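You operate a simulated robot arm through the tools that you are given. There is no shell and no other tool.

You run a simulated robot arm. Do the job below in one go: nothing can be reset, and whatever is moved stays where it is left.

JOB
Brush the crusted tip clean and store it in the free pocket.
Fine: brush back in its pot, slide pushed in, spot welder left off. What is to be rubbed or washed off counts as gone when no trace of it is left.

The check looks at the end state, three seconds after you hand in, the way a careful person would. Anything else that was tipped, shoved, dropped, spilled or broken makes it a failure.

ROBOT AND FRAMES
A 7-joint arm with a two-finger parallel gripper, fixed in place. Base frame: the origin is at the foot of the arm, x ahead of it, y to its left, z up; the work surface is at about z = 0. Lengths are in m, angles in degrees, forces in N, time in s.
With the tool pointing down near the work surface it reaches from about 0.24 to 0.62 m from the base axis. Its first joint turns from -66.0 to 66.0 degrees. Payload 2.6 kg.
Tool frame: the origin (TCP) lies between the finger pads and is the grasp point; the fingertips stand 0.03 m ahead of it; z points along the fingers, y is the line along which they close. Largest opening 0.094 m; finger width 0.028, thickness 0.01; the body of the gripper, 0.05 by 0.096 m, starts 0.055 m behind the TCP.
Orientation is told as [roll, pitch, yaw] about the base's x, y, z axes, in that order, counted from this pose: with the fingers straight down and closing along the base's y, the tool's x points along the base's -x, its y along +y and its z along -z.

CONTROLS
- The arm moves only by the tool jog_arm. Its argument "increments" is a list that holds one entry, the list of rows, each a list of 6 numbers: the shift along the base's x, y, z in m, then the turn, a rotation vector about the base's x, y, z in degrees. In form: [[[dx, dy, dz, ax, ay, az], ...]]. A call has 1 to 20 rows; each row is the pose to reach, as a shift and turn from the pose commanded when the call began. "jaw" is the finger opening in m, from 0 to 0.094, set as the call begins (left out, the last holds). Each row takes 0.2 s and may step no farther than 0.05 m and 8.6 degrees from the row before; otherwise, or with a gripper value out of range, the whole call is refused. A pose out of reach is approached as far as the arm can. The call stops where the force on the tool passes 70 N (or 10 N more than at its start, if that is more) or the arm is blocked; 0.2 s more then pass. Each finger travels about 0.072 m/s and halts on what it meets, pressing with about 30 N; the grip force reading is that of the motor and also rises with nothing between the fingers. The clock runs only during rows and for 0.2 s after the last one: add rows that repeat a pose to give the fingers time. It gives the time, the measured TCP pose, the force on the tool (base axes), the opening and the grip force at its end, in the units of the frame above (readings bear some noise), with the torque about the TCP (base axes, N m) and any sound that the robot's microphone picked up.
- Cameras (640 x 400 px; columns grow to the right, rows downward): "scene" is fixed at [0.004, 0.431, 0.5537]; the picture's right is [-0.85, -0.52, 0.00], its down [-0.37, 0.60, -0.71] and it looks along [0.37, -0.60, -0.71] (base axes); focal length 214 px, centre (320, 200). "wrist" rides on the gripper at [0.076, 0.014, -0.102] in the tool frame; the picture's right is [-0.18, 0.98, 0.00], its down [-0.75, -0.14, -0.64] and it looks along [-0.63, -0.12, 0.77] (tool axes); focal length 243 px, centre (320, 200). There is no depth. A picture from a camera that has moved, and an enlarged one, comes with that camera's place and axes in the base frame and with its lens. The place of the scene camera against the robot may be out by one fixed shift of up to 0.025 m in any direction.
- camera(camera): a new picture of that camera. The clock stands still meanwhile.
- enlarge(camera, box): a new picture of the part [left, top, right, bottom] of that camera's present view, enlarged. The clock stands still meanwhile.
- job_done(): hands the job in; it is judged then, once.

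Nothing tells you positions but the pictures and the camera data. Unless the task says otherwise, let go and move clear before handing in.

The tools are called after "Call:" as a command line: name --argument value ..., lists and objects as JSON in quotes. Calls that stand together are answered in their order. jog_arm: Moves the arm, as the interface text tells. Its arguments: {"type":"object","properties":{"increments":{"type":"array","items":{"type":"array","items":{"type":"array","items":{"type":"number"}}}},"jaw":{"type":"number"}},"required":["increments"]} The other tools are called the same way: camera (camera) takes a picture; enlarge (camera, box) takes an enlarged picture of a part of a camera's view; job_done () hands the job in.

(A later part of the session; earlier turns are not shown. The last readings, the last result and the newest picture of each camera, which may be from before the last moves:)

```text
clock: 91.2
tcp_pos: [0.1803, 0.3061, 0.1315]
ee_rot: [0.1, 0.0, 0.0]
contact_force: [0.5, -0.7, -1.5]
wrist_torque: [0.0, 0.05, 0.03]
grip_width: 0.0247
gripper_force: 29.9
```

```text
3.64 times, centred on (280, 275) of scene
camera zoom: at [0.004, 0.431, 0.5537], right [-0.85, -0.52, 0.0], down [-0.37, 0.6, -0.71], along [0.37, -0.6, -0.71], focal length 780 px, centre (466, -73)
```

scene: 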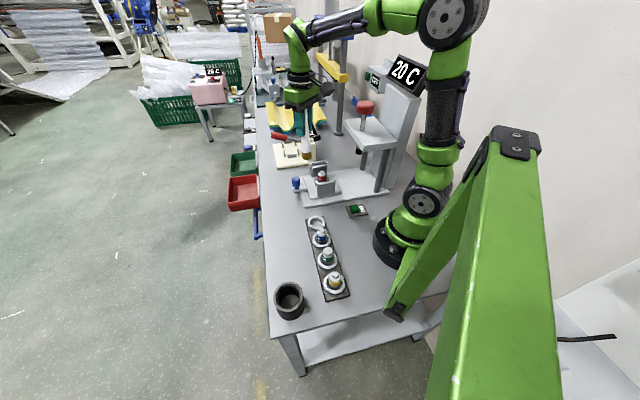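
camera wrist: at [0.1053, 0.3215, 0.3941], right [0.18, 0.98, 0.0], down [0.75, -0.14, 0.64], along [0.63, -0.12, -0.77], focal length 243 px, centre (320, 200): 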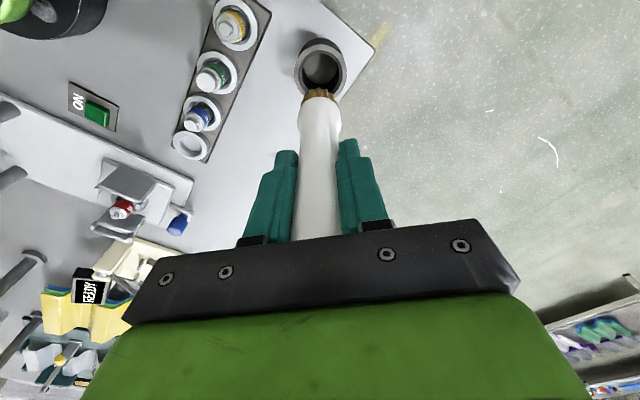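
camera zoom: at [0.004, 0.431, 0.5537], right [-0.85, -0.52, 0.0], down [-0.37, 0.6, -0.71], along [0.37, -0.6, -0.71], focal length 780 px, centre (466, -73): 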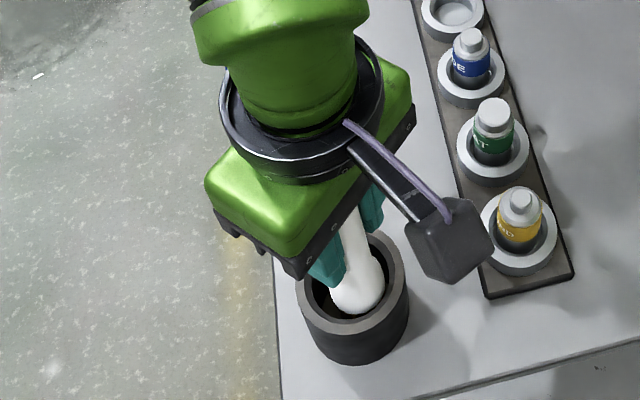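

Call:
jog_arm --increments '[[[0, 0, -0.002, 0, 0, 0], [0, 0, -0.003, 0, 0, 0], [0, 0, -0.003, 0, 0, 0]]]'

Call:
jog_arm --increments '[[[0, 0, -0.001, 0, 0, 0], [0, 0, -0.002, 0, 0, 0], [0, 0, -0.002, 0, 0, 0]]]'

```text
clock: 92.0
tcp_pos: [0.1808, 0.3062, 0.1287]
ee_rot: [0.0, -0.1, 0.0]
contact_force: [0.0, 0.1, -1.1]
wrist_torque: [-0.04, -0.01, -0.02]
grip_width: 0.0243
gripper_force: 29.9
```

```text
clock: 92.8
tcp_pos: [0.1809, 0.3057, 0.127]
ee_rot: [0.0, 0.0, 0.0]
contact_force: [-0.3, 0.2, -1.4]
wrist_torque: [0.0, 0.03, 0.05]
grip_width: 0.0243
gripper_force: 30.0
```

Call:
jog_arm --increments '[[[0, 0, -0.001, 0, 0, 0], [0, 0, -0.0015, 0, 0, 0], [0, 0, -0.0015, 0, 0, 0]]]'

Call:
jog_arm --increments '[[[0, 0, -0.001, 0, 0, 0], [0, 0, -0.0015, 0, 0, 0], [0, 0, -0.0015, 0, 0, 0]]]'

```text
clock: 93.6
tcp_pos: [0.1804, 0.305, 0.126]
ee_rot: [0.1, 0.1, -0.1]
contact_force: [0.4, 0.0, -0.6]
wrist_torque: [0.0, 0.01, -0.01]
grip_width: 0.0243
gripper_force: 30.0
```

```text
clock: 94.4
tcp_pos: [0.1818, 0.3062, 0.1242]
ee_rot: [0.0, 0.0, -0.1]
contact_force: [1.1, -0.9, -0.7]
wrist_torque: [0.04, 0.0, 0.0]
grip_width: 0.0242
gripper_force: 30.0
```

Call:
jog_arm --increments '[[[0, 0, -0.001, 0, 0, 0], [0, 0, -0.001, 0, 0, 0]]]'

Call:
jog_arm --increments '[[[0, 0, -0.001, 0, 0, 0], [0, 0, -0.001, 0, 0, 0]]]'

Call:
jog_arm --increments '[[[0, 0, -0.001, 0, 0, 0], [0, 0, -0.001, 0, 0, 0]]]'

```text
clock: 95.0
tcp_pos: [0.1796, 0.3051, 0.1235]
ee_rot: [0.0, -0.1, 0.0]
contact_force: [-0.3, -0.3, 0.1]
wrist_torque: [0.03, 0.0, 0.02]
grip_width: 0.0244
gripper_force: 29.7
```

```text
clock: 95.6
tcp_pos: [0.1806, 0.3063, 0.1225]
ee_rot: [0.0, 0.0, 0.0]
contact_force: [0.3, 0.2, -0.4]
wrist_torque: [0.0, 0.01, 0.0]
grip_width: 0.0244
gripper_force: 30.0
```

```text
clock: 96.2
tcp_pos: [0.1791, 0.3059, 0.1215]
ee_rot: [0.1, 0.1, -0.1]
contact_force: [-0.1, -0.1, -0.8]
wrist_torque: [0.03, 0.0, -0.01]
grip_width: 0.0245
gripper_force: 29.9
```

Call:
jog_arm --increments '[[[0, 0, -0.001, 0, 0, 0], [0, 0, -0.001, 0, 0, 0]]]'

Call:
jog_arm --increments '[[[0, 0, -0.001, 0, 0, 0], [0, 0, -0.001, 0, 0, 0]]]'

Call:
camera --camera "wrist"

```text
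clock: 96.8
tcp_pos: [0.18, 0.3051, 0.1211]
ee_rot: [-0.1, -0.1, -0.1]
contact_force: [0.0, 0.1, -0.3]
wrist_torque: [-0.01, 0.02, 0.01]
grip_width: 0.0244
gripper_force: 29.7
```

```text
clock: 97.4
tcp_pos: [0.181, 0.306, 0.1211]
ee_rot: [0.1, 0.0, 0.1]
contact_force: [-4.8, -4.1, 20.4]
wrist_torque: [-0.5, 0.29, -0.09]
grip_width: 0.0241
gripper_force: 30.1
```

```text
taken
camera wrist: at [0.1045, 0.321, 0.2234], right [0.18, 0.98, 0.0], down [0.75, -0.14, 0.64], along [0.63, -0.12, -0.77], focal length 243 px, centre (320, 200)
```

wrist: 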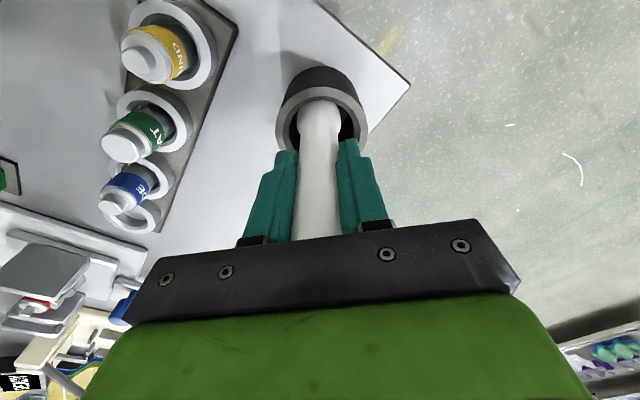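

The brush has touched the pot floor. I'm easing off a millimetre, then opening the fingers.

Call:
jog_arm --increments '[[[0, 0, 0.001, 0, 0, 0], [0, 0, 0.001, 0, 0, 0]]]'

Call:
jog_arm --increments '[[[0, 0, 0, 0, 0, 0], [0, 0, 0, 0, 0, 0], [0, 0, 0, 0, 0, 0], [0, 0, 0, 0, 0, 0]]]' --jaw 0.08

Call:
camera --camera "wrist"

```text
clock: 98.0
tcp_pos: [0.1813, 0.3066, 0.1205]
ee_rot: [-0.1, 0.0, 0.0]
contact_force: [1.1, 2.6, 3.3]
wrist_torque: [0.18, -0.09, 0.01]
grip_width: 0.0243
gripper_force: 29.8
```

```text
clock: 99.0
tcp_pos: [0.1807, 0.3067, 0.1211]
ee_rot: [0.0, 0.0, 0.0]
contact_force: [-0.3, 0.1, 3.3]
wrist_torque: [0.0, -0.03, 0.01]
grip_width: 0.08
gripper_force: 0.0
```

```text
taken
camera wrist: at [0.1044, 0.3206, 0.2238], right [0.18, 0.98, 0.0], down [0.75, -0.14, 0.64], along [0.63, -0.12, -0.77], focal length 243 px, centre (320, 200)
```

wrist: 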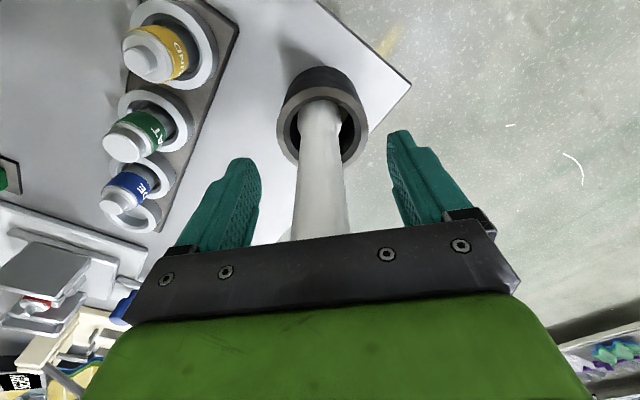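

The brush stands by itself in the pot. I'm withdrawing straight up and checking that it stays upright.

Call:
jog_arm --increments '[[[0, 0, 0.01, 0, 0, 0], [0, 0, 0.03, 0, 0, 0], [0, 0, 0.06, 0, 0, 0], [0, 0, 0.1, 0, 0, 0], [0, 0, 0.14, 0, 0, 0], [0, 0, 0.17, 0, 0, 0], [0, 0, 0.17, 0, 0, 0]]]'

Call:
camera --camera "wrist"

Call:
enlarge --camera "scene" --box '[240, 220, 340, 330]'

```text
clock: 100.6
tcp_pos: [0.1828, 0.3037, 0.2898]
ee_rot: [0.0, 0.0, 0.1]
contact_force: [-0.8, 0.5, -0.5]
wrist_torque: [0.0, 0.02, 0.02]
grip_width: 0.0801
gripper_force: 0.0
```

```text
taken
camera wrist: at [0.1069, 0.3189, 0.3937], right [0.18, 0.98, 0.0], down [0.75, -0.14, 0.64], along [0.63, -0.12, -0.77], focal length 243 px, centre (320, 200)
```

wrist: 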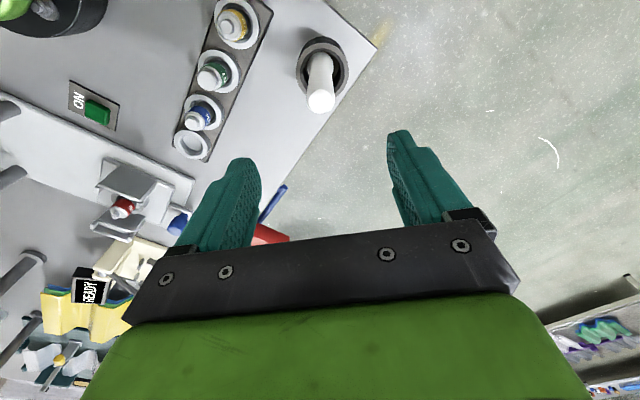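

```text
3.64 times, centred on (290, 275) of scene
camera zoom: at [0.004, 0.431, 0.5537], right [-0.85, -0.52, 0.0], down [-0.37, 0.6, -0.71], along [0.37, -0.6, -0.71], focal length 780 px, centre (429, -73)
```

zoom: 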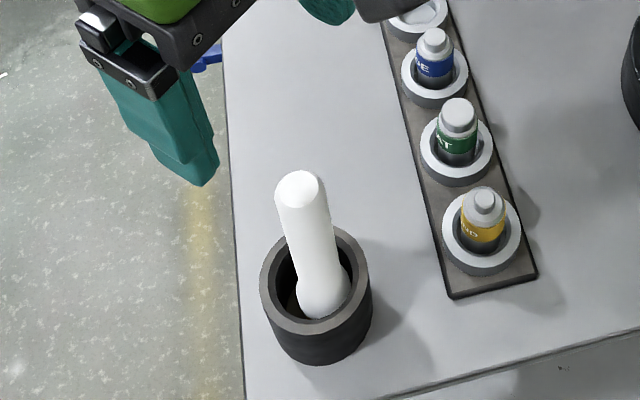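

The brush is back in its pot. Next I'll measure the free pocket and then line up on the tip.

Call:
enlarge --camera "wrist" --box '[160, 100, 230, 170]'

Call:
jog_arm --increments '[[[0.01, -0.04, 0, 0, 0, 0], [0.02, -0.08, 0, 0, 0, 0], [0.03, -0.12, 0, 0, 0, 0], [0.04, -0.16, 0, 0, 0, 0], [0.05, -0.2, -0.01, 0, 0, 0], [0.05, -0.22, -0.02, 0, 0, 0], [0.05, -0.22, -0.02, 0, 0, 0]]]'

Call:
camera --camera "wrist"

```text
5.71 times, centred on (195, 135) of wrist
camera zoom: at [0.1069, 0.3189, 0.3937], right [0.18, 0.98, 0.0], down [0.75, -0.14, 0.64], along [0.63, -0.12, -0.77], focal length 1386 px, centre (1034, 571)
```

zoom: 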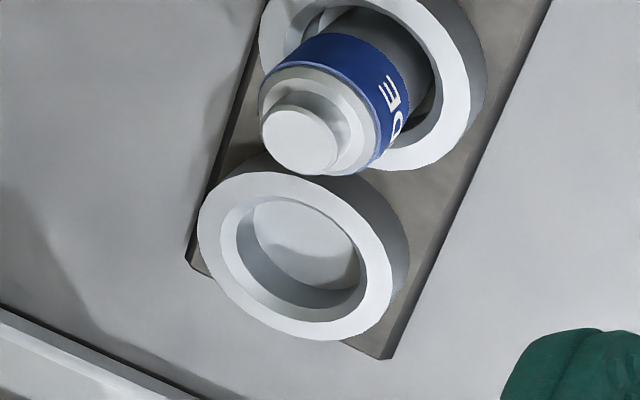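

```text
clock: 102.2
tcp_pos: [0.2307, 0.087, 0.2702]
ee_rot: [0.0, 0.1, 0.0]
contact_force: [0.4, -0.1, 0.3]
wrist_torque: [0.01, 0.0, 0.03]
grip_width: 0.08
gripper_force: 0.2
```

```text
taken
camera wrist: at [0.155, 0.1009, 0.3734], right [0.18, 0.98, 0.0], down [0.75, -0.14, 0.64], along [0.63, -0.12, -0.77], focal length 243 px, centre (320, 200)
```

wrist: 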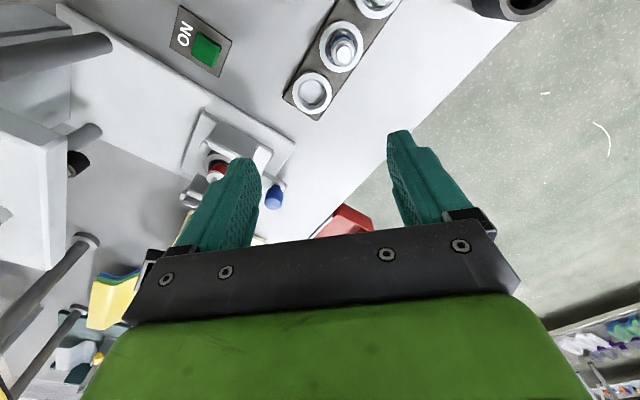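

Call:
enlarge --camera "wrist" --box '[280, 20, 380, 130]'

```text
3.64 times, centred on (330, 75) of wrist
camera zoom: at [0.155, 0.1009, 0.3734], right [0.18, 0.98, 0.0], down [0.75, -0.14, 0.64], along [0.63, -0.12, -0.77], focal length 882 px, centre (284, 654)
```

zoom: 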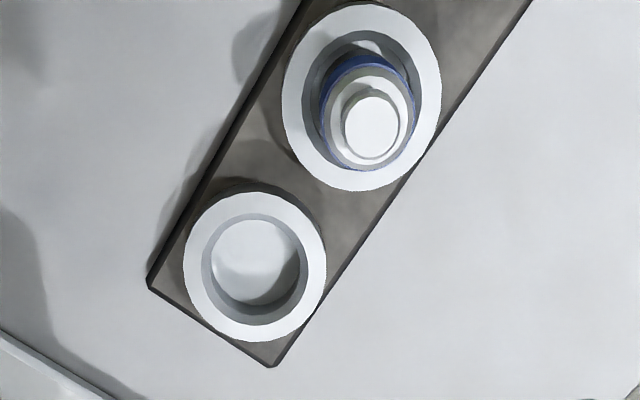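

The free pocket's rim centre is at about (0.254, 0.070, 0.021) with an inner diameter of about 0.037 m; the tip is 0.030 m. Now I'm going above the tip with the fingers turned to close along the channel.

Call:
jog_arm --increments '[[[0.017, -0.03, 0, 0, 0, -7.5], [0.034, -0.06, 0, 0, 0, -15], [0.051, -0.09, 0, 0, 0, -22.5], [0.068, -0.12, -0.01, 0, 0, -30], [0.085, -0.15, -0.03, 0, 0, -37.5], [0.102, -0.18, -0.05, 0, 0, -45], [0.102, -0.18, -0.071, 0, 0, -45], [0.102, -0.18, -0.071, 0, 0, -45]]]' --jaw 0.07

Call:
camera --camera "wrist"

Call:
enlarge --camera "wrist" --box '[230, 20, 410, 160]'

Call:
enlarge --camera "scene" --box '[270, 90, 390, 210]'

```text
clock: 104.0
tcp_pos: [0.3326, -0.0951, 0.1992]
ee_rot: [0.1, -0.1, -45.1]
contact_force: [-0.9, 1.3, 0.6]
wrist_torque: [0.0, 0.0, 0.01]
grip_width: 0.07
gripper_force: 0.1
```

```text
taken
camera wrist: at [0.289, -0.0299, 0.3026], right [0.83, 0.56, 0.0], down [0.43, -0.63, 0.64], along [0.36, -0.53, -0.77], focal length 243 px, centre (320, 200)
```

wrist: 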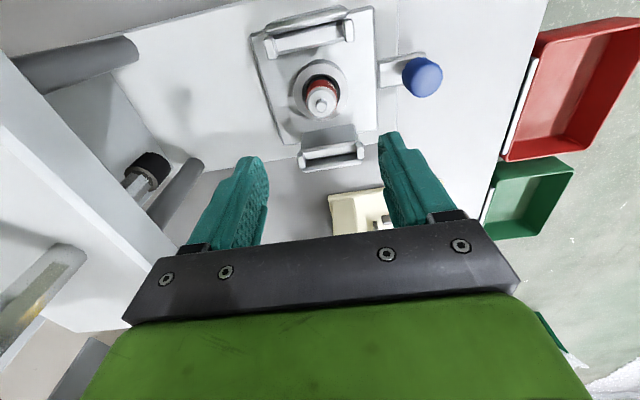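

```text
2.86 times, centred on (320, 90) of wrist
camera zoom: at [0.289, -0.0299, 0.3026], right [0.83, 0.56, 0.0], down [0.43, -0.63, 0.64], along [0.36, -0.53, -0.77], focal length 693 px, centre (320, 514)
```

zoom: 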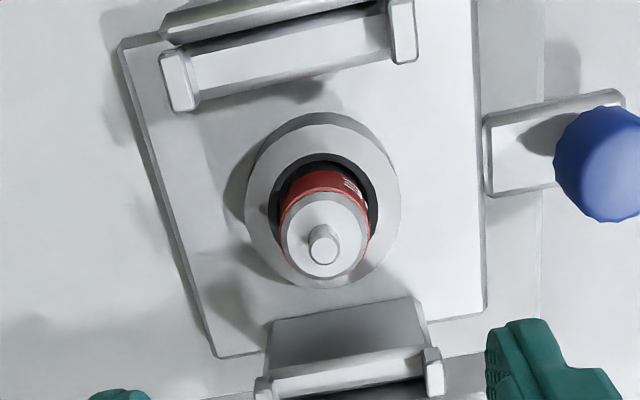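

```text
3.33 times, centred on (330, 150) of scene
camera zoom: at [0.004, 0.431, 0.5537], right [-0.85, -0.52, 0.0], down [-0.37, 0.6, -0.71], along [0.37, -0.6, -0.71], focal length 715 px, centre (287, 367)
```

zoom: 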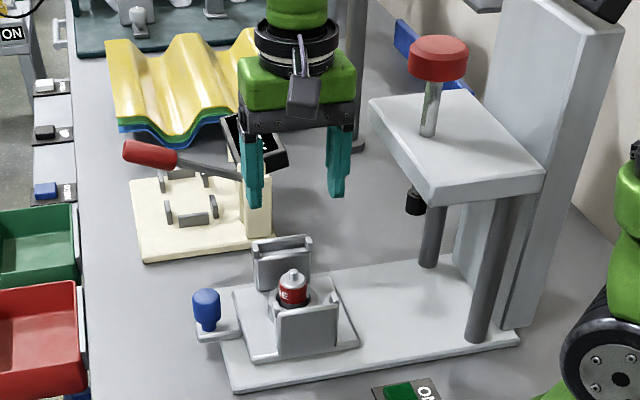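

The tip sits about 2 mm off my TCP, so I'll correct for that and descend to z≈0.072, keeping the fingertips just above the collar.

Call:
jog_arm --increments '[[[-0.0008, 0.0017, -0.03, 0, 0, 0], [-0.0008, 0.0017, -0.06, 0, 0, 0], [-0.0008, 0.0017, -0.09, 0, 0, 0], [-0.0008, 0.0017, -0.11, 0, 0, 0], [-0.0008, 0.0017, -0.12, 0, 0, 0], [-0.0008, 0.0017, -0.127, 0, 0, 0], [-0.0008, 0.0017, -0.127, 0, 0, 0]]]'

Call:
camera --camera "wrist"

Call:
enlarge --camera "scene" --box '[280, 110, 390, 210]'

```text
clock: 105.6
tcp_pos: [0.3321, -0.0905, 0.0704]
ee_rot: [0.0, -0.1, -45.0]
contact_force: [0.1, -0.1, -0.2]
wrist_torque: [0.0, 0.02, -0.01]
grip_width: 0.0702
gripper_force: 0.1
```

```text
taken
camera wrist: at [0.2881, -0.0277, 0.1747], right [0.83, 0.56, 0.0], down [0.43, -0.63, 0.64], along [0.36, -0.53, -0.77], focal length 243 px, centre (320, 200)
```

wrist: 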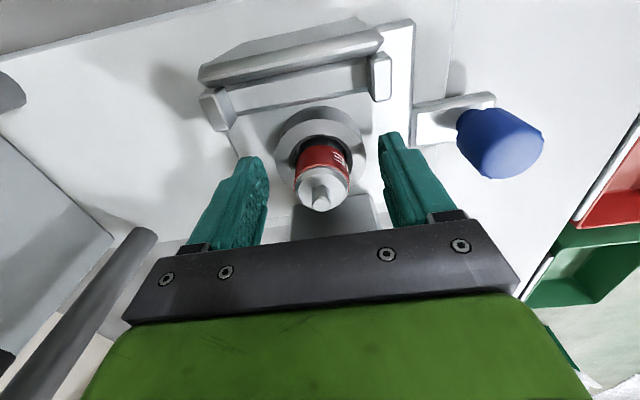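

```text
4.00 times, centred on (335, 160) of scene
camera zoom: at [0.004, 0.431, 0.5537], right [-0.85, -0.52, 0.0], down [-0.37, 0.6, -0.71], along [0.37, -0.6, -0.71], focal length 858 px, centre (260, 360)
```

zoom: 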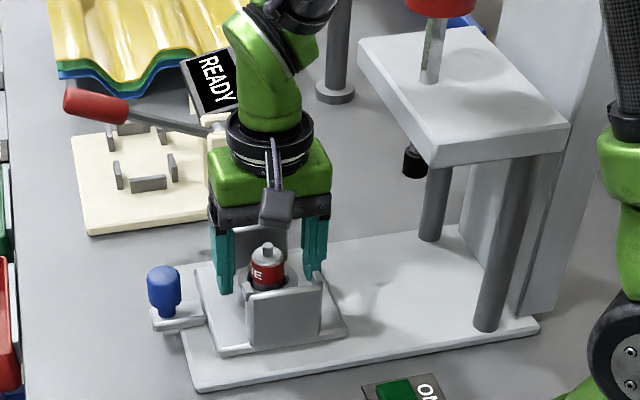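

The tip is centred between the fingers, clear of the walls and collar. Closing on it now.

Call:
jog_arm --increments '[[[0, 0, 0, 0, 0, 0], [0, 0, 0, 0, 0, 0], [0, 0, 0, 0, 0, 0], [0, 0, 0, 0, 0, 0]]]' --jaw 0.0

Call:
camera --camera "wrist"

```text
clock: 106.6
tcp_pos: [0.3323, -0.092, 0.0721]
ee_rot: [0.1, 0.0, -45.0]
contact_force: [0.9, 0.0, -6.2]
wrist_torque: [-0.04, -0.45, -0.09]
grip_width: 0.0479
gripper_force: 45.3
```

```text
taken
camera wrist: at [0.2881, -0.0277, 0.1748], right [0.83, 0.56, 0.0], down [0.43, -0.63, 0.64], along [0.36, -0.53, -0.77], focal length 243 px, centre (320, 200)
```

wrist: 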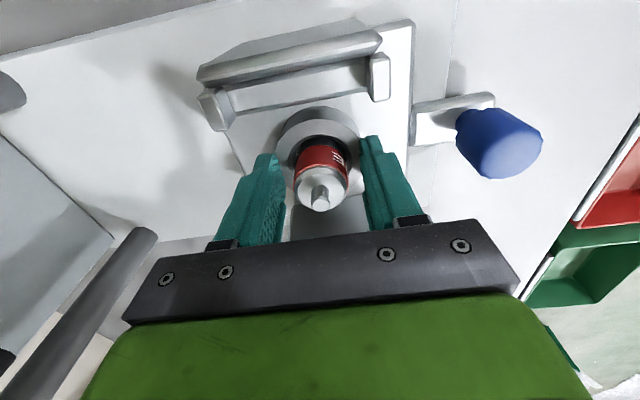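

The fingers stopped at 0.048 m on the collar rim, not on the tip. I'm opening, rising 8 mm and closing again.

Call:
jog_arm --increments '[[[0, 0, 0, 0, 0, 0], [0, 0, 0, 0, 0, 0], [0, 0, 0.004, 0, 0, 0], [0, 0, 0.008, 0, 0, 0], [0, 0, 0.008, 0, 0, 0]]]' --jaw 0.07

Call:
jog_arm --increments '[[[0, 0, 0, 0, 0, 0], [0, 0, 0, 0, 0, 0], [0, 0, 0, 0, 0, 0], [0, 0, 0, 0, 0, 0], [0, 0, 0, 0, 0, 0]]]' --jaw 0.0

Call:
camera --camera "wrist"

Call:
enlarge --camera "scene" --box '[290, 140, 350, 205]'

```text
clock: 107.8
tcp_pos: [0.3316, -0.0924, 0.0804]
ee_rot: [0.0, 0.1, -45.0]
contact_force: [-0.5, 0.6, 0.7]
wrist_torque: [-0.02, -0.02, 0.01]
grip_width: 0.0698
gripper_force: 0.1
```

```text
clock: 109.0
tcp_pos: [0.3328, -0.0923, 0.0811]
ee_rot: [0.0, 0.0, -45.0]
contact_force: [-0.8, 0.2, 3.5]
wrist_torque: [0.0, 0.08, -0.01]
grip_width: 0.0262
gripper_force: 29.6
```

```text
taken
camera wrist: at [0.288, -0.0277, 0.184], right [0.83, 0.56, 0.0], down [0.43, -0.63, 0.64], along [0.36, -0.53, -0.77], focal length 243 px, centre (320, 200)
```

wrist: 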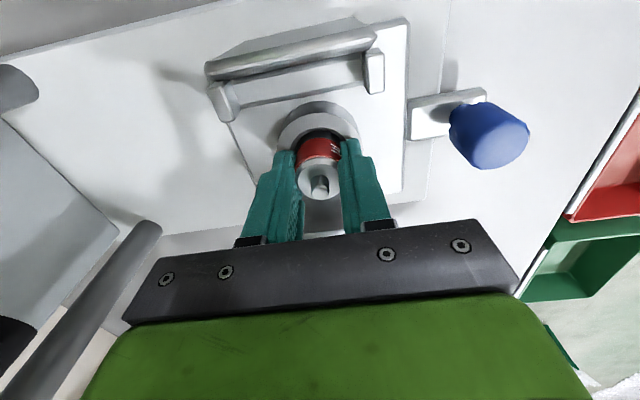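

```text
6.15 times, centred on (320, 172) of scene
camera zoom: at [0.004, 0.431, 0.5537], right [-0.85, -0.52, 0.0], down [-0.37, 0.6, -0.71], along [0.37, -0.6, -0.71], focal length 1320 px, centre (320, 369)
```

zoom: 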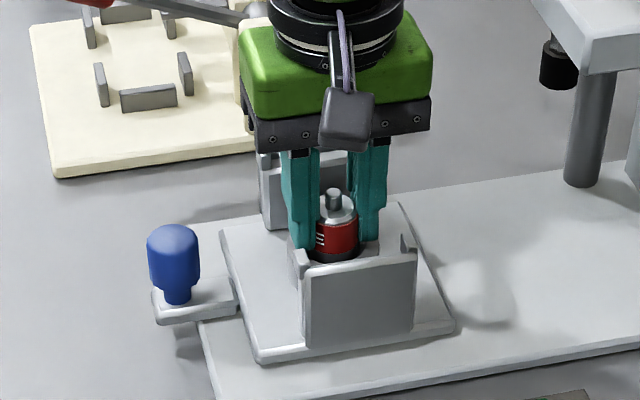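

The fingers hold the red band at 0.026 m. Lifting the tip straight out of the collar now.

Call:
jog_arm --increments '[[[0, 0, 0.005, 0, 0, 0], [0, 0, 0.01, 0, 0, 0], [0, 0, 0.02, 0, 0, 0], [0, 0, 0.035, 0, 0, 0], [0, 0, 0.05, 0, 0, 0], [0, 0, 0.07, 0, 0, 0], [0, 0, 0.09, 0, 0, 0], [0, 0, 0.09, 0, 0, 0]]]'

Call:
camera --camera "wrist"

Call:
enlarge --camera "scene" --box '[280, 110, 360, 210]'

```text
clock: 110.8
tcp_pos: [0.3324, -0.0929, 0.1706]
ee_rot: [-0.1, 0.0, -45.1]
contact_force: [0.5, -0.2, -1.5]
wrist_torque: [0.0, 0.01, -0.01]
grip_width: 0.0261
gripper_force: 29.5
```

```text
taken
camera wrist: at [0.288, -0.0283, 0.2734], right [0.82, 0.57, 0.0], down [0.43, -0.63, 0.64], along [0.36, -0.53, -0.77], focal length 243 px, centre (320, 200)
```

wrist: 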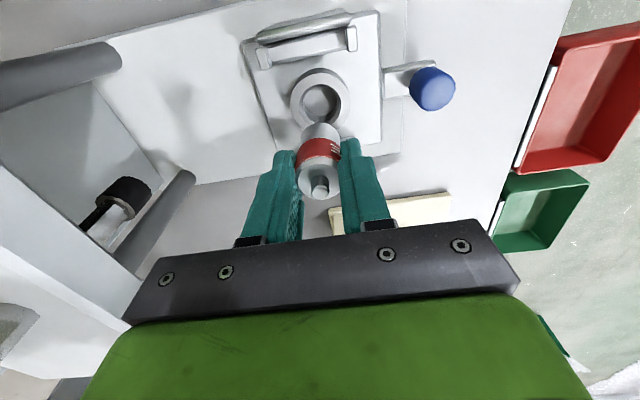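

```text
4.00 times, centred on (320, 160) of scene
camera zoom: at [0.004, 0.431, 0.5537], right [-0.85, -0.52, 0.0], down [-0.37, 0.6, -0.71], along [0.37, -0.6, -0.71], focal length 858 px, centre (320, 360)
```

zoom: 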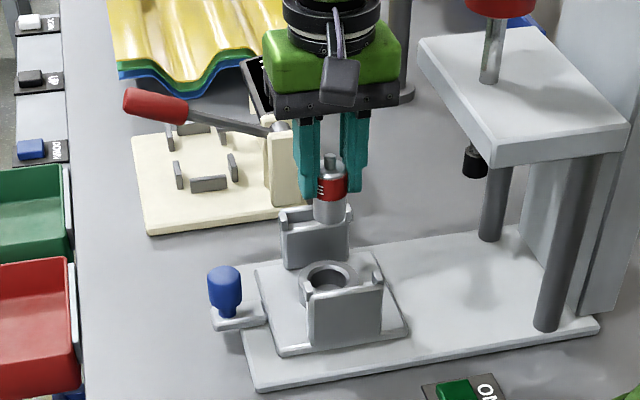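

The tip is out. I'll inspect it for leftover crust and tilt in close-up.

Call:
enlarge --camera "wrist" --box '[280, 100, 360, 210]'

Call:
enlarge --camera "scene" --box '[308, 140, 336, 175]'

```text
3.64 times, centred on (320, 155) of wrist
camera zoom: at [0.288, -0.0283, 0.2734], right [0.82, 0.57, 0.0], down [0.43, -0.63, 0.64], along [0.36, -0.53, -0.77], focal length 882 px, centre (320, 364)
```

zoom: 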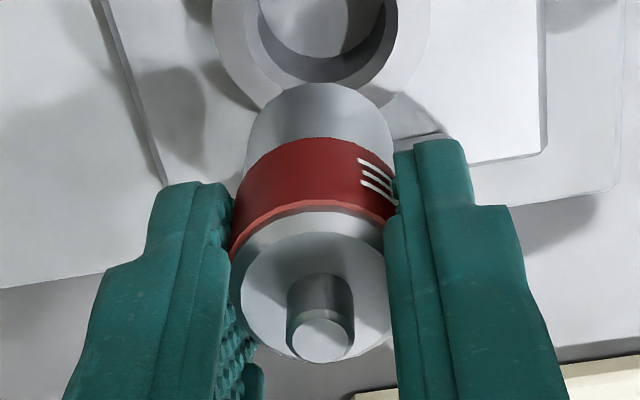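

```text
11.43 times, centred on (322, 158) of scene
camera zoom: at [0.004, 0.431, 0.5537], right [-0.85, -0.52, 0.0], down [-0.37, 0.6, -0.71], along [0.37, -0.6, -0.71], focal length 2451 px, centre (297, 686)
```

zoom: 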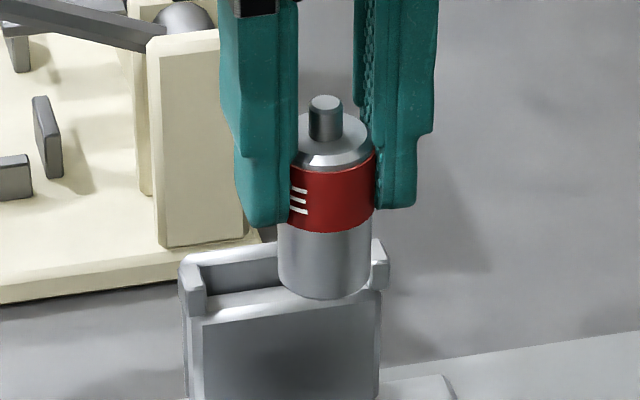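

The tip is clean all round and held straight, with its bottom about 0.055 m below the TCP. I'm moving it above the free pocket at about (0.255, 0.070).

Call:
jog_arm --increments '[[[0, 0, 0.01, 0, 0, 0], [-0.013, 0.027, 0.02, 0, 0, 0], [-0.026, 0.054, 0.02, 0, 0, 0], [-0.039, 0.081, 0.02, 0, 0, 0], [-0.052, 0.108, 0.02, 0, 0, 0], [-0.065, 0.135, 0.02, 0, 0, 0], [-0.0778, 0.1615, 0.02, 0, 0, 0], [-0.0778, 0.1615, 0.02, 0, 0, 0]]]'

Call:
camera --camera "wrist"

Call:
enlarge --camera "scene" --box '[270, 160, 390, 280]'

```text
clock: 112.6
tcp_pos: [0.2538, 0.0707, 0.192]
ee_rot: [0.0, 0.0, -45.1]
contact_force: [0.1, 0.9, -1.2]
wrist_torque: [-0.01, 0.0, -0.03]
grip_width: 0.0262
gripper_force: 30.0
```

```text
taken
camera wrist: at [0.2099, 0.1359, 0.2944], right [0.83, 0.56, 0.0], down [0.43, -0.63, 0.64], along [0.36, -0.53, -0.77], focal length 243 px, centre (320, 200)
```

wrist: 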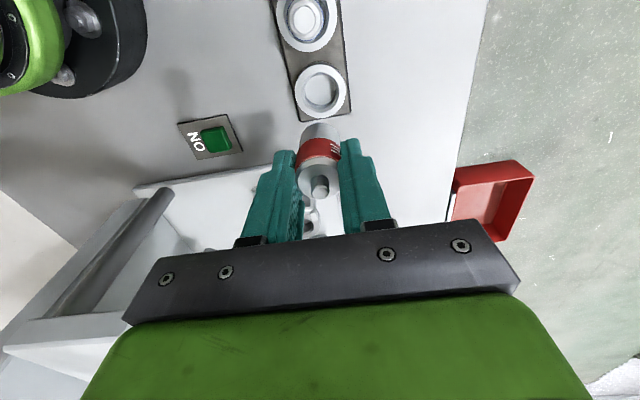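

```text
3.33 times, centred on (330, 220) of scene
camera zoom: at [0.004, 0.4311, 0.5537], right [-0.85, -0.52, 0.0], down [-0.37, 0.6, -0.71], along [0.37, -0.6, -0.71], focal length 715 px, centre (287, 133)
```

zoom: 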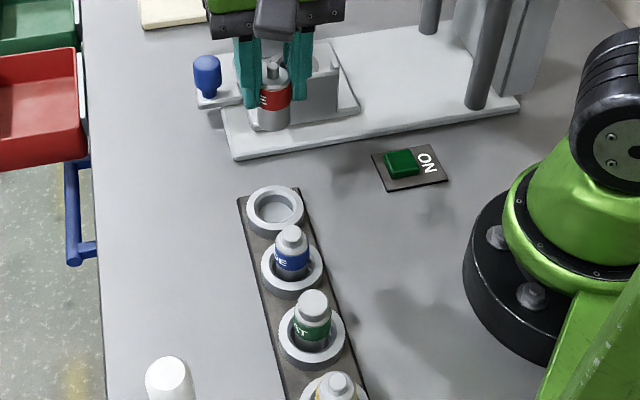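

Call:
enlarge --camera "wrist" --box '[270, 40, 370, 140]'

```text
4.00 times, centred on (320, 90) of wrist
camera zoom: at [0.2099, 0.1359, 0.2944], right [0.83, 0.56, 0.0], down [0.43, -0.63, 0.64], along [0.36, -0.53, -0.77], focal length 970 px, centre (320, 640)
```

zoom: 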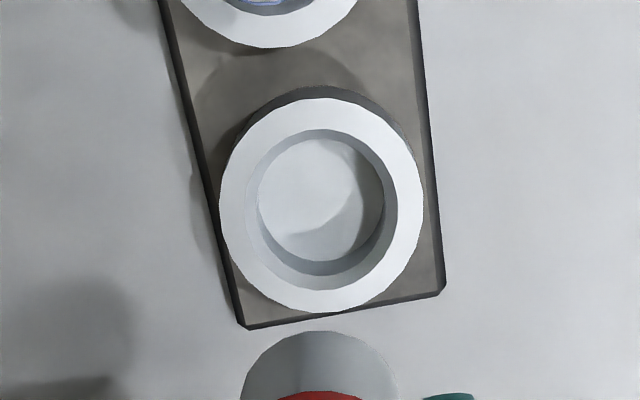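

The pocket lines up with the tip within a millimetre. I'm lowering it in.

Call:
jog_arm --increments '[[[0, 0, -0.03, 0, 0, 0], [0, 0, -0.06, 0, 0, 0], [0, 0, -0.08, 0, 0, 0], [0, 0, -0.095, 0, 0, 0], [0, 0, -0.103, 0, 0, 0], [0, 0, -0.103, 0, 0, 0]]]'

Call:
camera --camera "wrist"

Call:
enlarge --camera "scene" --box '[280, 180, 360, 270]'

```text
clock: 114.0
tcp_pos: [0.254, 0.0702, 0.0878]
ee_rot: [0.0, -0.1, -44.9]
contact_force: [0.7, 0.2, -0.8]
wrist_torque: [-0.01, 0.01, -0.01]
grip_width: 0.0261
gripper_force: 30.1
```

```text
taken
camera wrist: at [0.2105, 0.1346, 0.1901], right [0.83, 0.56, 0.0], down [0.43, -0.63, 0.64], along [0.36, -0.53, -0.77], focal length 243 px, centre (320, 200)
```

wrist: 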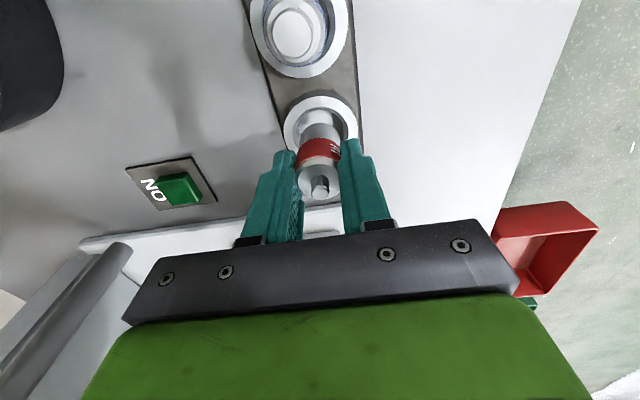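

```text
4.44 times, centred on (320, 225) of scene
camera zoom: at [0.004, 0.431, 0.5537], right [-0.85, -0.52, 0.0], down [-0.37, 0.6, -0.71], along [0.37, -0.6, -0.71], focal length 953 px, centre (320, 89)
```

zoom: 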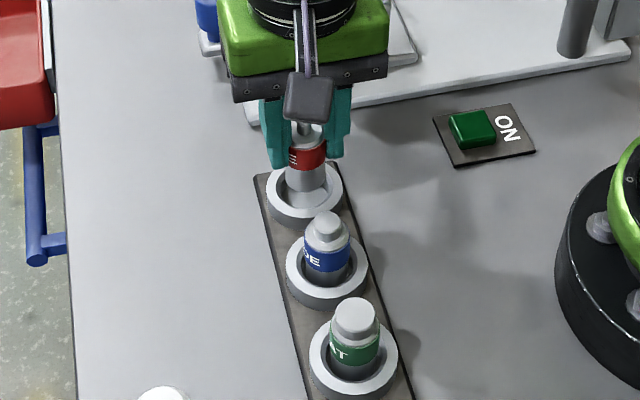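

Call:
jog_arm --increments '[[[0, 0, -0.004, 0, 0, 0], [0, 0, -0.008, 0, 0, 0], [0, 0, -0.011, 0, 0, 0], [0, 0, -0.011, 0, 0, 0]]]'

Call:
jog_arm --increments '[[[0, 0, -0.0015, 0, 0, 0], [0, 0, -0.003, 0, 0, 0], [0, 0, -0.003, 0, 0, 0]]]'

Call:
jog_arm --increments '[[[0, 0, -0.001, 0, 0, 0], [0, 0, -0.002, 0, 0, 0], [0, 0, -0.002, 0, 0, 0]]]'

```text
clock: 115.0
tcp_pos: [0.2553, 0.0697, 0.0765]
ee_rot: [-0.1, 0.0, -45.0]
contact_force: [0.5, -0.2, -1.3]
wrist_torque: [-0.01, 0.0, -0.04]
grip_width: 0.0263
gripper_force: 29.9
```

```text
clock: 115.8
tcp_pos: [0.2536, 0.0694, 0.0736]
ee_rot: [0.1, 0.1, -45.0]
contact_force: [0.3, 0.1, -2.0]
wrist_torque: [-0.03, -0.01, -0.03]
grip_width: 0.0261
gripper_force: 29.9
```

```text
clock: 116.6
tcp_pos: [0.2537, 0.068, 0.0715]
ee_rot: [0.0, -0.1, -45.1]
contact_force: [-0.2, 0.7, -2.1]
wrist_torque: [-0.03, 0.02, 0.04]
grip_width: 0.026
gripper_force: 30.3
```

Call:
jog_arm --increments '[[[0, 0, -0.001, 0, 0, 0], [0, 0, -0.002, 0, 0, 0], [0, 0, -0.002, 0, 0, 0]]]'

Call:
jog_arm --increments '[[[0, 0, -0.001, 0, 0, 0], [0, 0, -0.0015, 0, 0, 0], [0, 0, -0.0015, 0, 0, 0]]]'

Call:
camera --camera "wrist"

```text
clock: 117.4
tcp_pos: [0.2535, 0.0684, 0.0683]
ee_rot: [0.0, 0.1, -45.0]
contact_force: [0.3, -0.8, -1.9]
wrist_torque: [0.03, 0.0, -0.03]
grip_width: 0.0261
gripper_force: 29.7
```

```text
clock: 118.2
tcp_pos: [0.2551, 0.069, 0.0677]
ee_rot: [0.0, 0.0, -44.9]
contact_force: [-0.5, -0.2, -1.6]
wrist_torque: [0.0, 0.01, -0.03]
grip_width: 0.0259
gripper_force: 30.0
```

```text
taken
camera wrist: at [0.2104, 0.1336, 0.1707], right [0.83, 0.56, 0.0], down [0.43, -0.63, 0.64], along [0.36, -0.53, -0.77], focal length 243 px, centre (320, 200)
```

wrist: 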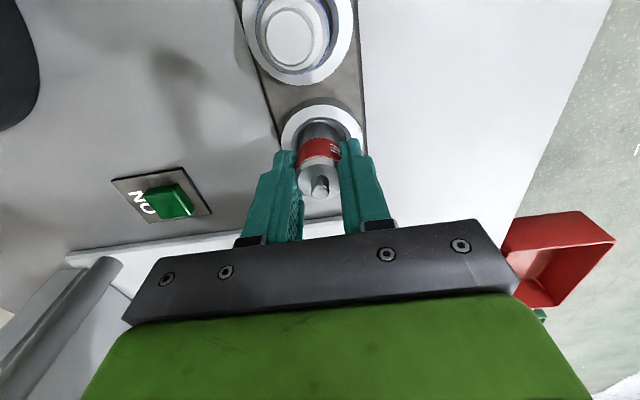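

Call:
jog_arm --increments '[[[0, 0, -0.001, 0, 0, 0], [0, 0, -0.0015, 0, 0, 0], [0, 0, -0.0015, 0, 0, 0]]]'

Call:
jog_arm --increments '[[[0, 0, -0.001, 0, 0, 0], [0, 0, -0.0015, 0, 0, 0], [0, 0, -0.0015, 0, 0, 0]]]'

Call:
jog_arm --increments '[[[0, 0, -0.001, 0, 0, 0], [0, 0, -0.0015, 0, 0, 0], [0, 0, -0.0015, 0, 0, 0]]]'

```text
clock: 119.0
tcp_pos: [0.2526, 0.0682, 0.0662]
ee_rot: [0.0, 0.0, -45.0]
contact_force: [-0.6, -0.3, -1.8]
wrist_torque: [0.01, 0.03, 0.01]
grip_width: 0.0261
gripper_force: 30.4
```

```text
clock: 119.8
tcp_pos: [0.2537, 0.0672, 0.0646]
ee_rot: [0.0, 0.0, -45.0]
contact_force: [0.1, 0.3, -1.4]
wrist_torque: [0.02, 0.0, 0.02]
grip_width: 0.0256
gripper_force: 29.5
```

```text
clock: 120.6
tcp_pos: [0.2532, 0.0683, 0.063]
ee_rot: [0.1, 0.0, -45.0]
contact_force: [-2.5, -1.1, 4.6]
wrist_torque: [0.01, 0.09, -0.02]
grip_width: 0.0261
gripper_force: 29.8
```

Contact at z≈0.064, which matches the pocket floor. I'll verify that the tip is inside the pocket before releasing.

Call:
enlarge --camera "scene" --box '[295, 195, 345, 255]'

Call:
enlarge --camera "wrist" --box '[260, 80, 380, 210]'

```text
6.67 times, centred on (320, 225) of scene
camera zoom: at [0.004, 0.431, 0.5537], right [-0.85, -0.52, 0.0], down [-0.37, 0.6, -0.71], along [0.37, -0.6, -0.71], focal length 1430 px, centre (320, 33)
```

zoom: 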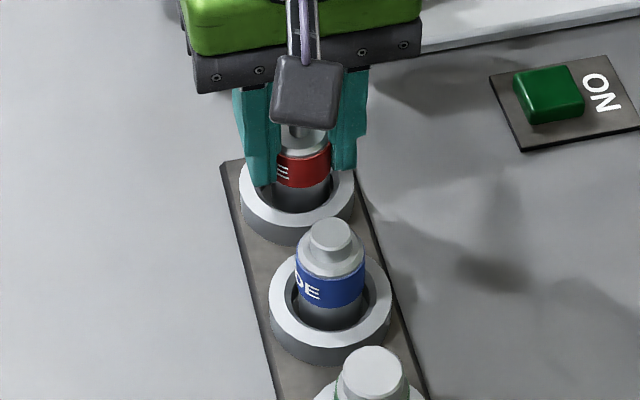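

```text
3.08 times, centred on (320, 145) of wrist
camera zoom: at [0.2102, 0.1331, 0.1661], right [0.83, 0.56, 0.0], down [0.43, -0.63, 0.64], along [0.36, -0.53, -0.77], focal length 746 px, centre (320, 369)
```

zoom: 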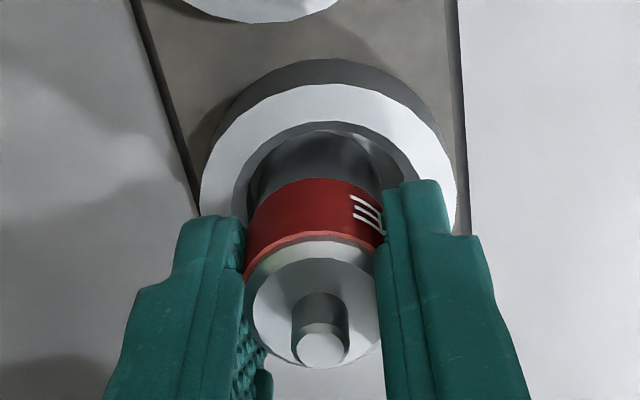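

The tip sits inside the pocket at the same depth as its neighbours. Releasing and backing straight up.

Call:
jog_arm --increments '[[[0, 0, 0, 0, 0, 0], [0, 0, 0, 0, 0, 0], [0, 0, 0, 0, 0, 0], [0, 0, 0, 0, 0, 0]]]' --jaw 0.06

Call:
enlarge --camera "wrist" --box '[260, 80, 380, 210]'

Call:
jog_arm --increments '[[[0, 0, 0.01, 0, 0, 0], [0, 0, 0.03, 0, 0, 0], [0, 0, 0.06, 0, 0, 0], [0, 0, 0.1, 0, 0, 0], [0, 0, 0.14, 0, 0, 0], [0, 0, 0.16, 0, 0, 0], [0, 0, 0.16, 0, 0, 0]]]'

Call:
camera --camera "wrist"

Call:
enlarge --camera "scene" --box '[295, 195, 345, 255]'

Call:
camera --camera "scene"

```text
clock: 121.6
tcp_pos: [0.2541, 0.0681, 0.0626]
ee_rot: [0.0, 0.0, -45.0]
contact_force: [-0.4, -0.7, -0.3]
wrist_torque: [0.0, -0.03, -0.03]
grip_width: 0.06
gripper_force: 0.1
```

```text
3.08 times, centred on (320, 145) of wrist
camera zoom: at [0.2101, 0.1331, 0.166], right [0.83, 0.56, 0.0], down [0.43, -0.63, 0.64], along [0.36, -0.53, -0.77], focal length 746 px, centre (320, 369)
```

zoom: 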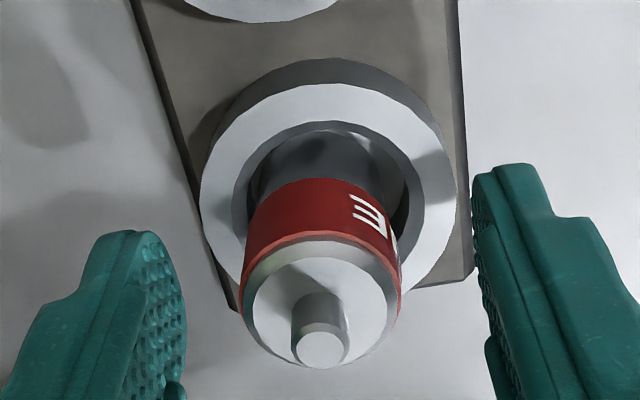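

```text
clock: 123.2
tcp_pos: [0.2544, 0.0695, 0.2245]
ee_rot: [0.0, 0.0, -45.0]
contact_force: [-0.2, 0.5, 0.0]
wrist_torque: [0.02, -0.01, 0.0]
grip_width: 0.0603
gripper_force: 0.1
```

```text
taken
camera wrist: at [0.2101, 0.1341, 0.3269], right [0.83, 0.56, 0.0], down [0.43, -0.63, 0.64], along [0.36, -0.53, -0.77], focal length 243 px, centre (320, 200)
```

wrist: 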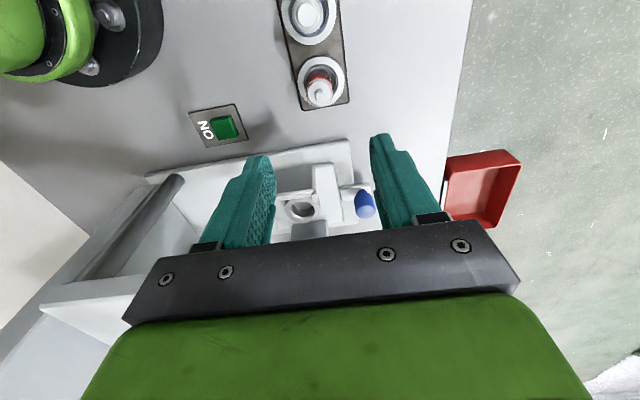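

```text
6.67 times, centred on (320, 225) of scene
camera zoom: at [0.004, 0.431, 0.5537], right [-0.85, -0.52, 0.0], down [-0.37, 0.6, -0.71], along [0.37, -0.6, -0.71], focal length 1430 px, centre (320, 33)
```

zoom: 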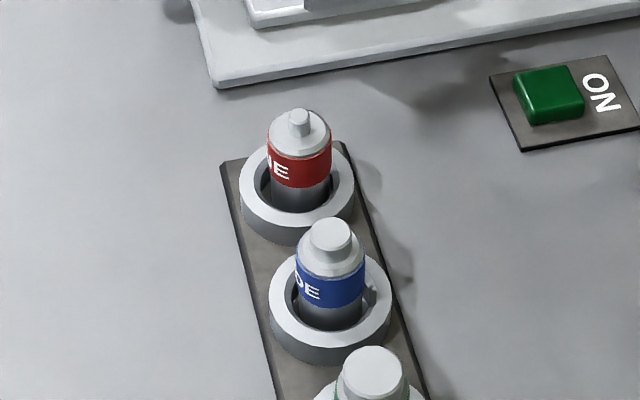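

```text
taken
```

scene: 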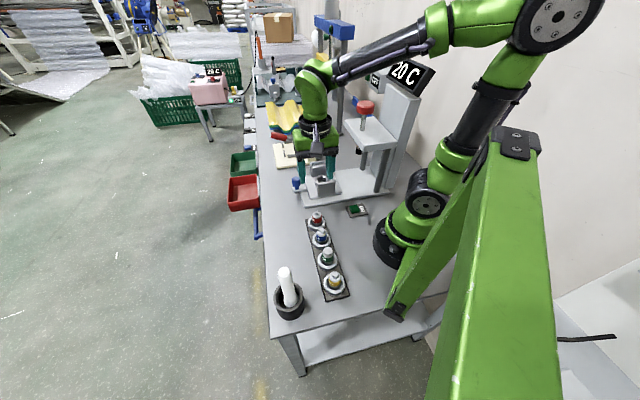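

The cleaned tip stands upright in the free pocket. Next is the slide: its blue knob is at about (0.397, -0.024, top z≈0.066) and it must go in along (-0.7, -0.7). I'm moving behind it with closed fingers.

Call:
jog_arm --increments '[[[0.03, -0.01, 0, 0, 0, 0], [0.06, -0.02, 0, 0, 0, 0], [0.09, -0.03, 0, 0, 0, 0], [0.12, -0.042, -0.01, 0, 0, 0], [0.15, -0.055, -0.02, 0, 0, 0], [0.1704, -0.0665, -0.03, 0, 0, 0], [0.1704, -0.0665, -0.06, 0, 0, 0], [0.1704, -0.0665, -0.06, 0, 0, 0]]]' --jaw 0.0

Call:
camera --camera "wrist"

Call:
enlarge --camera "scene" --box '[250, 110, 390, 220]'

```text
clock: 125.0
tcp_pos: [0.426, 0.0024, 0.1621]
ee_rot: [0.0, 0.0, -45.0]
contact_force: [-0.9, -0.2, -0.2]
wrist_torque: [0.0, 0.01, -0.02]
grip_width: 0.0
gripper_force: 30.2
```

```text
taken
camera wrist: at [0.3813, 0.0662, 0.2656], right [0.83, 0.56, 0.0], down [0.43, -0.63, 0.64], along [0.36, -0.53, -0.77], focal length 243 px, centre (320, 200)
```

wrist: 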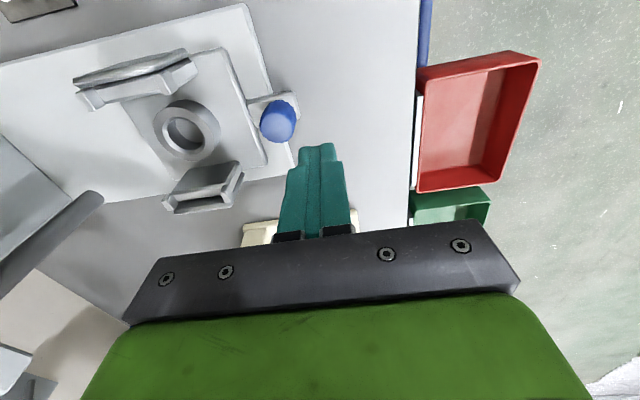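

```text
3.64 times, centred on (320, 165) of scene
camera zoom: at [0.004, 0.431, 0.5537], right [-0.85, -0.52, 0.0], down [-0.37, 0.6, -0.71], along [0.37, -0.6, -0.71], focal length 780 px, centre (320, 327)
```

zoom: 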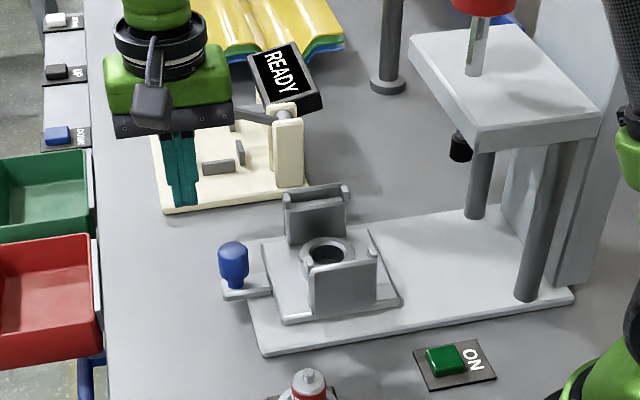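

Call:
enlarge --camera "wrist" --box '[220, 60, 340, 200]'

```text
2.86 times, centred on (280, 130) of wrist
camera zoom: at [0.3813, 0.0662, 0.2656], right [0.83, 0.56, 0.0], down [0.43, -0.63, 0.64], along [0.36, -0.53, -0.77], focal length 693 px, centre (434, 400)
```

zoom: 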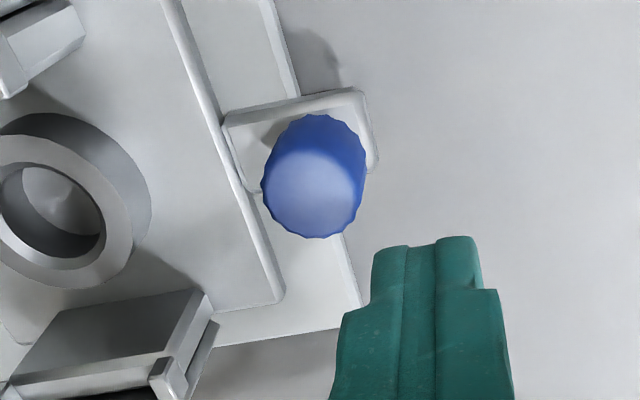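

The knob's centre is at about (0.400, -0.026), so my fingers are about 13 mm behind it. I'm lowering to knob height.

Call:
jog_arm --increments '[[[0.0014, -0.0014, -0.03, 0, 0, 0], [0.0014, -0.0014, -0.06, 0, 0, 0], [0.0014, -0.0014, -0.08, 0, 0, 0], [0.0014, -0.0014, -0.095, 0, 0, 0], [0.0014, -0.0014, -0.095, 0, 0, 0]]]'

Call:
enlarge --camera "scene" --box '[260, 120, 360, 220]'

Call:
camera --camera "wrist"

```text
clock: 126.2
tcp_pos: [0.426, 0.0023, 0.0686]
ee_rot: [0.0, 0.0, -45.0]
contact_force: [0.0, 0.3, -0.4]
wrist_torque: [0.01, -0.06, 0.01]
grip_width: 0.0
gripper_force: 30.0
```

```text
4.00 times, centred on (310, 170) of scene
camera zoom: at [0.004, 0.431, 0.5537], right [-0.85, -0.52, 0.0], down [-0.37, 0.6, -0.71], along [0.37, -0.6, -0.71], focal length 858 px, centre (360, 320)
```

zoom: 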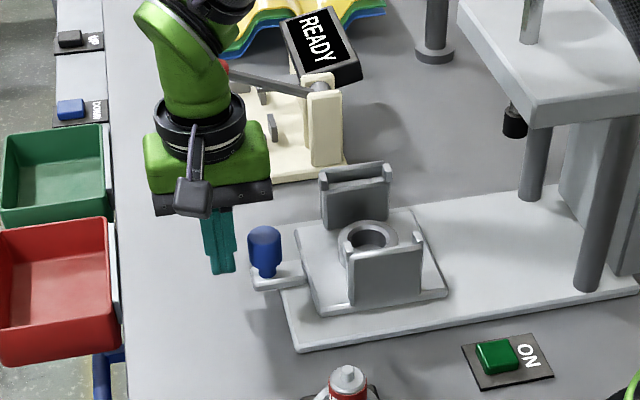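

```text
taken
camera wrist: at [0.3827, 0.0668, 0.1714], right [0.83, 0.56, 0.0], down [0.43, -0.63, 0.64], along [0.36, -0.53, -0.77], focal length 243 px, centre (320, 200)
```

wrist: 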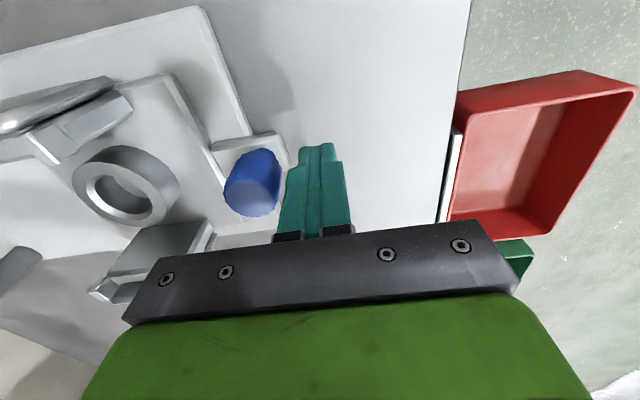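

The closed fingers are right behind the knob. Pushing the slide inward gently along its axis.

Call:
jog_arm --increments '[[[-0.0035, -0.0035, 0, 0, 0, 0], [-0.0071, -0.0071, 0, 0, 0, 0], [-0.0106, -0.0106, 0, 0, 0, 0], [-0.0141, -0.0141, 0, 0, 0, 0], [-0.0177, -0.0177, 0, 0, 0, 0], [-0.0212, -0.0212, 0, 0, 0, 0], [-0.0247, -0.0247, 0, 0, 0, 0], [-0.0283, -0.0283, 0, 0, 0, 0]]]'

Call:
enlarge --camera "scene" --box '[260, 120, 380, 220]'

```text
clock: 128.0
tcp_pos: [0.398, -0.0273, 0.0694]
ee_rot: [0.0, 0.0, -45.0]
contact_force: [1.3, 0.1, 0.5]
wrist_torque: [-0.03, -0.02, 0.01]
grip_width: 0.0
gripper_force: 30.3
```

```text
4.00 times, centred on (320, 170) of scene
camera zoom: at [0.004, 0.431, 0.5537], right [-0.85, -0.52, 0.0], down [-0.37, 0.6, -0.71], along [0.37, -0.6, -0.71], focal length 858 px, centre (320, 320)
```

zoom: 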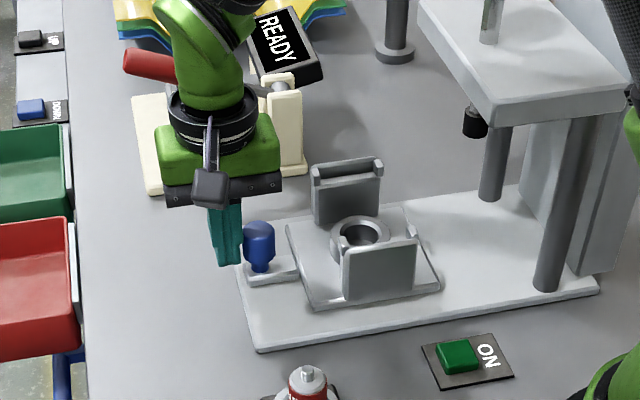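

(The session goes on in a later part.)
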